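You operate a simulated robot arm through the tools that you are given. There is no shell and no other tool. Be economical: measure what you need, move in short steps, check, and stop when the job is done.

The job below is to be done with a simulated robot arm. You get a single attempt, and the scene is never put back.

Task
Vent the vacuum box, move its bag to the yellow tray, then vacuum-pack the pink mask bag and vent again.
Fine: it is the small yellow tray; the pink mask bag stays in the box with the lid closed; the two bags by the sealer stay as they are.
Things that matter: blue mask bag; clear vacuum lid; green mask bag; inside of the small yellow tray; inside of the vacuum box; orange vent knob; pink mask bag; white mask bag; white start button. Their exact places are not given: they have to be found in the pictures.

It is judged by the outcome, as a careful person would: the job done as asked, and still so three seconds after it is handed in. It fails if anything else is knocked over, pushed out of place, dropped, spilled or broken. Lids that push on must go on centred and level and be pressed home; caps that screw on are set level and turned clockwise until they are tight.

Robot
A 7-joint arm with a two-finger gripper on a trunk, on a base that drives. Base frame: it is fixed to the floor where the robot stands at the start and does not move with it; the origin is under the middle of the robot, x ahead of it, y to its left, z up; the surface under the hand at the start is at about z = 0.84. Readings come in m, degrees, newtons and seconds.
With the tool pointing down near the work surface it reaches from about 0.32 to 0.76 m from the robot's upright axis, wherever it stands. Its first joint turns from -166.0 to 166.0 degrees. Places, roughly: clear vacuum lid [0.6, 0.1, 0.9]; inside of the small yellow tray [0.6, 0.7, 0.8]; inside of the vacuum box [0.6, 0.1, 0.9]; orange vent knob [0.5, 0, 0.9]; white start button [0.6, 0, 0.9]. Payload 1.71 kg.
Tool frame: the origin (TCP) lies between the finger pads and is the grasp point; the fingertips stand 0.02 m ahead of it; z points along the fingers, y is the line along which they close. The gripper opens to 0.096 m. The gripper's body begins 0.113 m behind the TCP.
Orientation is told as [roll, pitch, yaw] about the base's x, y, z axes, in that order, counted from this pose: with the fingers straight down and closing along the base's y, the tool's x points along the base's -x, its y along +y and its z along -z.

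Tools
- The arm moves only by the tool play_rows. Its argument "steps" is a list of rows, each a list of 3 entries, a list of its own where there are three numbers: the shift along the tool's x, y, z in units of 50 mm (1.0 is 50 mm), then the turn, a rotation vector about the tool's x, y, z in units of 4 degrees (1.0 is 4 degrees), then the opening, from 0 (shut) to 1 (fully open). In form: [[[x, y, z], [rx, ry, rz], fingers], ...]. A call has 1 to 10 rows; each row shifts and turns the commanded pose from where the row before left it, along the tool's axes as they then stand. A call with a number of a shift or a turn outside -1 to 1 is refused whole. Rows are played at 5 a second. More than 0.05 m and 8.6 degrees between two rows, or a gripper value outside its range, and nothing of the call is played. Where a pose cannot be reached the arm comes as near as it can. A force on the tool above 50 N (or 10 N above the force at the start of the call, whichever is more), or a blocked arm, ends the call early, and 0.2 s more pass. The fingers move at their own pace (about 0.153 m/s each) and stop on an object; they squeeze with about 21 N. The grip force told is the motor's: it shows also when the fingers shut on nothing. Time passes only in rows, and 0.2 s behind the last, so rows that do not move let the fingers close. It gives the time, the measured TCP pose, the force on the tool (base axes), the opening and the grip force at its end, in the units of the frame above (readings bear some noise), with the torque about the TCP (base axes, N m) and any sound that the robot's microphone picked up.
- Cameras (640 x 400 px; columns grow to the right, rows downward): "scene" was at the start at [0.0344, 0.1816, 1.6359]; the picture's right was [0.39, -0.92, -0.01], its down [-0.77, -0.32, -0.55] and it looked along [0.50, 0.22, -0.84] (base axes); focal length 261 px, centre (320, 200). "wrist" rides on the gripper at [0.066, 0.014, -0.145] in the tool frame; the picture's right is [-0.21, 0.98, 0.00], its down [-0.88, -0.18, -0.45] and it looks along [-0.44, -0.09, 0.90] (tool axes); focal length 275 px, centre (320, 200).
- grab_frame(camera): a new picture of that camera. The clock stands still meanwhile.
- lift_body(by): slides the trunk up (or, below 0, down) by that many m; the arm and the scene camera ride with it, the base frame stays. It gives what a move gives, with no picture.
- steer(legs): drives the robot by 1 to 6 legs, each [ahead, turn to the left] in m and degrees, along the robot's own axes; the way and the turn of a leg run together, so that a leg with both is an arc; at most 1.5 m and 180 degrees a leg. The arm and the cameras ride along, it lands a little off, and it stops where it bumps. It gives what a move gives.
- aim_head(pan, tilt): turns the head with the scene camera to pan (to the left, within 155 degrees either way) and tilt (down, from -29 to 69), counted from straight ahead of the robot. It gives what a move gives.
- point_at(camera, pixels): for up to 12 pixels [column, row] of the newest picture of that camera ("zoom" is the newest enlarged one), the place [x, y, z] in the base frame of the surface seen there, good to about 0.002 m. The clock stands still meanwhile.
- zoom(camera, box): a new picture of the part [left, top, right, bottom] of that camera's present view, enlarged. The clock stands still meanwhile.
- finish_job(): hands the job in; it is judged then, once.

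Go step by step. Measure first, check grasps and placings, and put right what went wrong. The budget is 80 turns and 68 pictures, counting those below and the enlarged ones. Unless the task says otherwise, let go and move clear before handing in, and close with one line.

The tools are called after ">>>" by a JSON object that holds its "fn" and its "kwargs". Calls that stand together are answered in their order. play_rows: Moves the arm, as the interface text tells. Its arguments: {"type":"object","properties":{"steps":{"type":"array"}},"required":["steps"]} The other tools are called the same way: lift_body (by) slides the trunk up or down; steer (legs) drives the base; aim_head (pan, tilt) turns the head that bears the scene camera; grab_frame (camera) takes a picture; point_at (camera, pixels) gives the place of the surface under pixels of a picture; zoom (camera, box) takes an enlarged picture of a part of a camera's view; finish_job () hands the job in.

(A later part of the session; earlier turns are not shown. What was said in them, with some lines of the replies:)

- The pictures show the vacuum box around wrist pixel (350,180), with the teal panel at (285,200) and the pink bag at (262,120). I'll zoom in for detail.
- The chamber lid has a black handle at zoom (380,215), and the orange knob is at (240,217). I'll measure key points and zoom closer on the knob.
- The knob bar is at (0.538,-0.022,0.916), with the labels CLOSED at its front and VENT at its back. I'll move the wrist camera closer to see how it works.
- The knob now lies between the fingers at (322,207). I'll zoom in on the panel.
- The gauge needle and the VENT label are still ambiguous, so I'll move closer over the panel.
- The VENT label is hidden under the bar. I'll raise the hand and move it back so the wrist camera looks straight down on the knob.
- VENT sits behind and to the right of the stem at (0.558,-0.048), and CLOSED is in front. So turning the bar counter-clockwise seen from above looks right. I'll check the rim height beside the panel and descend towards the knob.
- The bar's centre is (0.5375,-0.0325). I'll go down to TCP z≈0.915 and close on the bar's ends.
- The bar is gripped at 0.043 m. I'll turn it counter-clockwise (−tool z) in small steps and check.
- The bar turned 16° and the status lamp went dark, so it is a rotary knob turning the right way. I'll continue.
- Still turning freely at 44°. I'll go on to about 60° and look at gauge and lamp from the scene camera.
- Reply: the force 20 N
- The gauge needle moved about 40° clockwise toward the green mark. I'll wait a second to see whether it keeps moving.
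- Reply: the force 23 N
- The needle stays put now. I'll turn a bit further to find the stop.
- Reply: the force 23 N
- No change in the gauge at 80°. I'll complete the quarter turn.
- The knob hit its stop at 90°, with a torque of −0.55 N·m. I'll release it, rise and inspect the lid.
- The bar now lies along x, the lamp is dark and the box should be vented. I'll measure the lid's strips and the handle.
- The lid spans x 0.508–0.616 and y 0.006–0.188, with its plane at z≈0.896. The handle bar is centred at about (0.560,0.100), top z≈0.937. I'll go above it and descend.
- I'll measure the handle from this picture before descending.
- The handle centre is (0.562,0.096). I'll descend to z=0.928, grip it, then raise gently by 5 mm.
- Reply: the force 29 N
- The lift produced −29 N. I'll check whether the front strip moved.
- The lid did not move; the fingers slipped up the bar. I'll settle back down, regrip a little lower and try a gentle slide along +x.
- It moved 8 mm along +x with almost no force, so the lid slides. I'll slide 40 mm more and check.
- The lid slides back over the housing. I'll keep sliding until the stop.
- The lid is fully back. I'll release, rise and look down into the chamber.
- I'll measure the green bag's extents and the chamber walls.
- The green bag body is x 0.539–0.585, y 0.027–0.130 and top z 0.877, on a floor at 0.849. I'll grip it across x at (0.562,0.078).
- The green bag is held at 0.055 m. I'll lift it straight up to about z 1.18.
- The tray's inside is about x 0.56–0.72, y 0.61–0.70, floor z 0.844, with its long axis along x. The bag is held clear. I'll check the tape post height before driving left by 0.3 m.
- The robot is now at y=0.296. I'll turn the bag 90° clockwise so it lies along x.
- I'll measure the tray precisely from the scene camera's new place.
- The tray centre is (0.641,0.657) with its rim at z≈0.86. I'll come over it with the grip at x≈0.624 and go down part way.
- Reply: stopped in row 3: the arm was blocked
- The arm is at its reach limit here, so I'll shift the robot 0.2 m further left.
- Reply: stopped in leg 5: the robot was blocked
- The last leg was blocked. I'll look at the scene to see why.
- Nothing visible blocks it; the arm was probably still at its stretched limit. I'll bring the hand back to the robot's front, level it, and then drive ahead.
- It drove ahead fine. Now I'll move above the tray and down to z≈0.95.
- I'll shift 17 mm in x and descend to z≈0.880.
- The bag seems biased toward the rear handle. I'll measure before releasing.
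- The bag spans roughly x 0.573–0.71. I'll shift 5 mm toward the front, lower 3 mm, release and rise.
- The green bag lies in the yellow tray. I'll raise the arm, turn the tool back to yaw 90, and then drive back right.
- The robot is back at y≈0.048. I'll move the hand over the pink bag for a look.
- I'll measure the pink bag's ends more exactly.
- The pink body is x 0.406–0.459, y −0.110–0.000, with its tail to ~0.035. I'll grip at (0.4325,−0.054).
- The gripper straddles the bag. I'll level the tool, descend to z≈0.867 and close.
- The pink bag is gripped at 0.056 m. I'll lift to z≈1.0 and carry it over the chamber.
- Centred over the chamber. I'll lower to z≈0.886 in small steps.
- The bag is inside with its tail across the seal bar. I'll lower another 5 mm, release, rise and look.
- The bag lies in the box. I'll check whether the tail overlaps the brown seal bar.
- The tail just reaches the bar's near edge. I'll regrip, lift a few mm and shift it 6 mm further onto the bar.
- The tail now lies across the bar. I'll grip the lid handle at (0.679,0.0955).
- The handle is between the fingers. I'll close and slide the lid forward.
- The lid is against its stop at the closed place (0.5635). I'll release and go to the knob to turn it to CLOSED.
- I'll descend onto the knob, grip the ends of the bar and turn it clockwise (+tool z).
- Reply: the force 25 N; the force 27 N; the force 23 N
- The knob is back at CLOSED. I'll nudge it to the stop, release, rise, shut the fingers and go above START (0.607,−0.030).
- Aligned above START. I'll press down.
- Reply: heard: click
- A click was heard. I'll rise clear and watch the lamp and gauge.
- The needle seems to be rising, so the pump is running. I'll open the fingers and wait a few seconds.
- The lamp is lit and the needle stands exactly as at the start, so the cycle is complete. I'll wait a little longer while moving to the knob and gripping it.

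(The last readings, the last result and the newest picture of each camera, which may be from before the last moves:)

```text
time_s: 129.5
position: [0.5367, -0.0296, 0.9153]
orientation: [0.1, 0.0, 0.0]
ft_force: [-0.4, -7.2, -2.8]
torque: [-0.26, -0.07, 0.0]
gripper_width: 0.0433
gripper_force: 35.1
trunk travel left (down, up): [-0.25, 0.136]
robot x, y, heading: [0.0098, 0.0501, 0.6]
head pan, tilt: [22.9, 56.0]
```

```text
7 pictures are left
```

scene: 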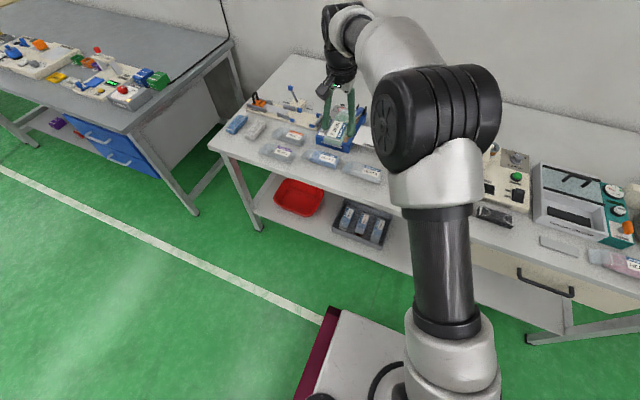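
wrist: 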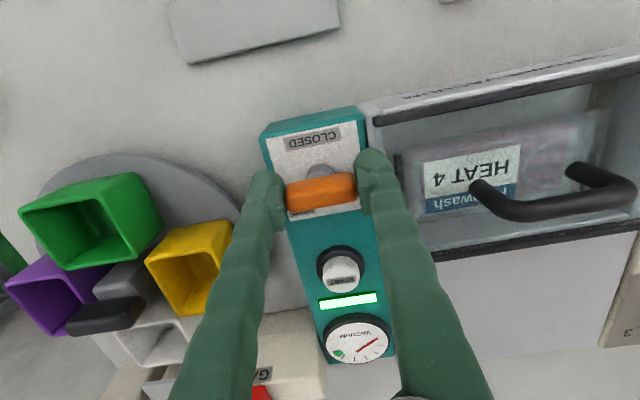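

Lamp still lit and the bar is gripped. I'll turn counter-clockwise 90° to VENT.

>>> {"fn": "play_rows", "kwargs": {"steps": [[[0, 0, 0], [0, 0, -1], 0.3], [[0, 0, 0], [0, 0, -1], 0.3], [[0, 0, 0], [0, 0, -1], 0.3], [[0, 0, 0], [0, 0, -1], 0.3], [[0, 0, 0], [0, 0, -1], 0.3], [[0, 0, 0], [0, 0, -1], 0.3], [[0, 0, 0], [0, 0, -1], 0.3], [[0, 0, 0], [0, 0, -1], 0.3], [[0, 0, 0], [0, 0, -1], 0.3], [[0, 0, 0], [0, 0, -1], 0.3]]}}

>>> {"fn": "play_rows", "kwargs": {"steps": [[[0, 0, 0], [0, 0, -1], 0.3], [[0, 0, 0], [0, 0, -1], 0.3], [[0, 0, 0], [0, 0, -1], 0.3], [[0, 0, 0], [0, 0, -1], 0.3], [[0, 0, 0], [0, 0, -1], 0.3], [[0, 0, 0], [0, 0, -1], 0.3], [[0, 0, 0], [0, 0, -1], 0.3], [[0, 0, 0], [0, 0, -1], 0.3], [[0, 0, 0], [0, 0, -1], 0.3], [[0, 0, 0], [0, 0, -1], 0.3]]}}

>>> {"fn": "play_rows", "kwargs": {"steps": [[[0, 0, 0], [0, 0, -1], 0.3], [[0, 0, 0], [0, 0, -1], 0.3], [[0, 0, 0], [0, 0, -1], 0.3], [[0, 0, 0], [0, 0, 0], 0.3]]}}

```text
time_s: 131.7
position: [0.5368, -0.033, 0.9155]
orientation: [0.0, -0.1, 39.9]
ft_force: [-3.5, -29.2, 7.3]
torque: [-0.28, -0.04, -0.06]
gripper_width: 0.0431
gripper_force: 35.1
trunk travel left (down, up): [-0.25, 0.136]
robot x, y, heading: [0.0076, 0.0452, 0.9]
head pan, tilt: [22.9, 56.0]
```

```text
time_s: 133.9
position: [0.5394, -0.0323, 0.9136]
orientation: [-0.1, -0.2, 80.0]
ft_force: [15.5, -26.9, 7.8]
torque: [-0.03, -0.2, -0.02]
gripper_width: 0.0434
gripper_force: 34.9
trunk travel left (down, up): [-0.25, 0.136]
robot x, y, heading: [0.0065, 0.0515, 1.2]
head pan, tilt: [22.9, 56.0]
```

```text
time_s: 134.9
position: [0.538, -0.0307, 0.9143]
orientation: [0.0, -0.2, 92.0]
ft_force: [19.5, -20.2, 6.3]
torque: [0.26, -0.12, -0.53]
gripper_width: 0.0438
gripper_force: 34.5
trunk travel left (down, up): [-0.25, 0.136]
robot x, y, heading: [0.0086, 0.0515, 1.3]
head pan, tilt: [22.9, 56.0]
```

At the stop again (−0.53 N·m). I'll back off the load slightly, release, rise clear and check everything.

>>> {"fn": "play_rows", "kwargs": {"steps": [[[0, 0, 0], [0, 0, 0], 0.65], [[0, 0, 0], [0, 0, 0], 0.65], [[0, 0, -0.8], [0, 0, 0], 0.65], [[0, 0, -0.9], [0, 0, 0], 0.65], [[0, 0, -0.9], [0, 0, 0], 0.65], [[0, 0, -0.9], [0, 0, 0], 0.65], [[0, 0, -0.6], [0, 0, 0], 0.65], [[0, 0, 0], [0, 0, 0], 0.65]]}}

>>> {"fn": "zoom", "kwargs": {"camera": "scene", "box": [380, 150, 490, 260]}}

>>> {"fn": "grab_frame", "kwargs": {"camera": "scene"}}

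```text
time_s: 136.7
position: [0.5381, -0.0274, 1.1184]
orientation: [0.2, -0.1, 91.9]
ft_force: [0.1, 0.2, 0.1]
torque: [-0.01, 0.0, 0.0]
gripper_width: 0.0626
gripper_force: 0.0
trunk travel left (down, up): [-0.25, 0.136]
robot x, y, heading: [0.0095, 0.0479, 0.9]
head pan, tilt: [22.9, 56.0]
```

```text
3.64 times, centred on (435, 205) of scene
```

zoom: 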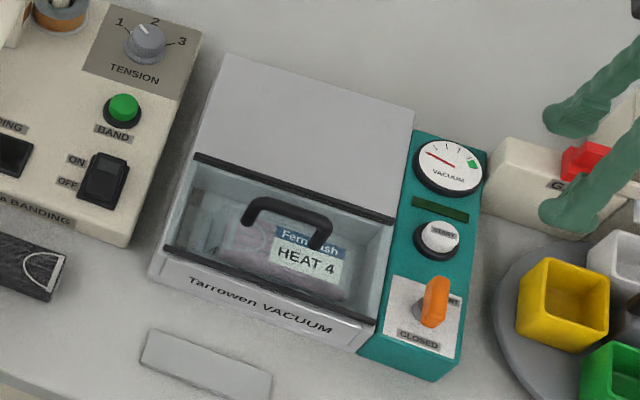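

```text
5 pictures are left
```

scene: 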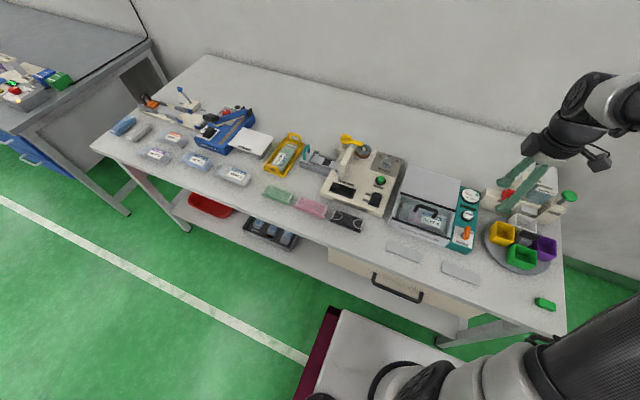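

The lamp is dark, the knob is at VENT, and the lid is closed over the pink bag. The green bag is in the small yellow tray and everything else is in place, so I'm handing the job in.

>>> {"fn": "finish_job", "kwargs": {}}

```text
The job is handed in.
```

The job is done and handed in: the green bag is in the small yellow tray, and the pink bag is vacuum-packed in the vented box with the lid closed.
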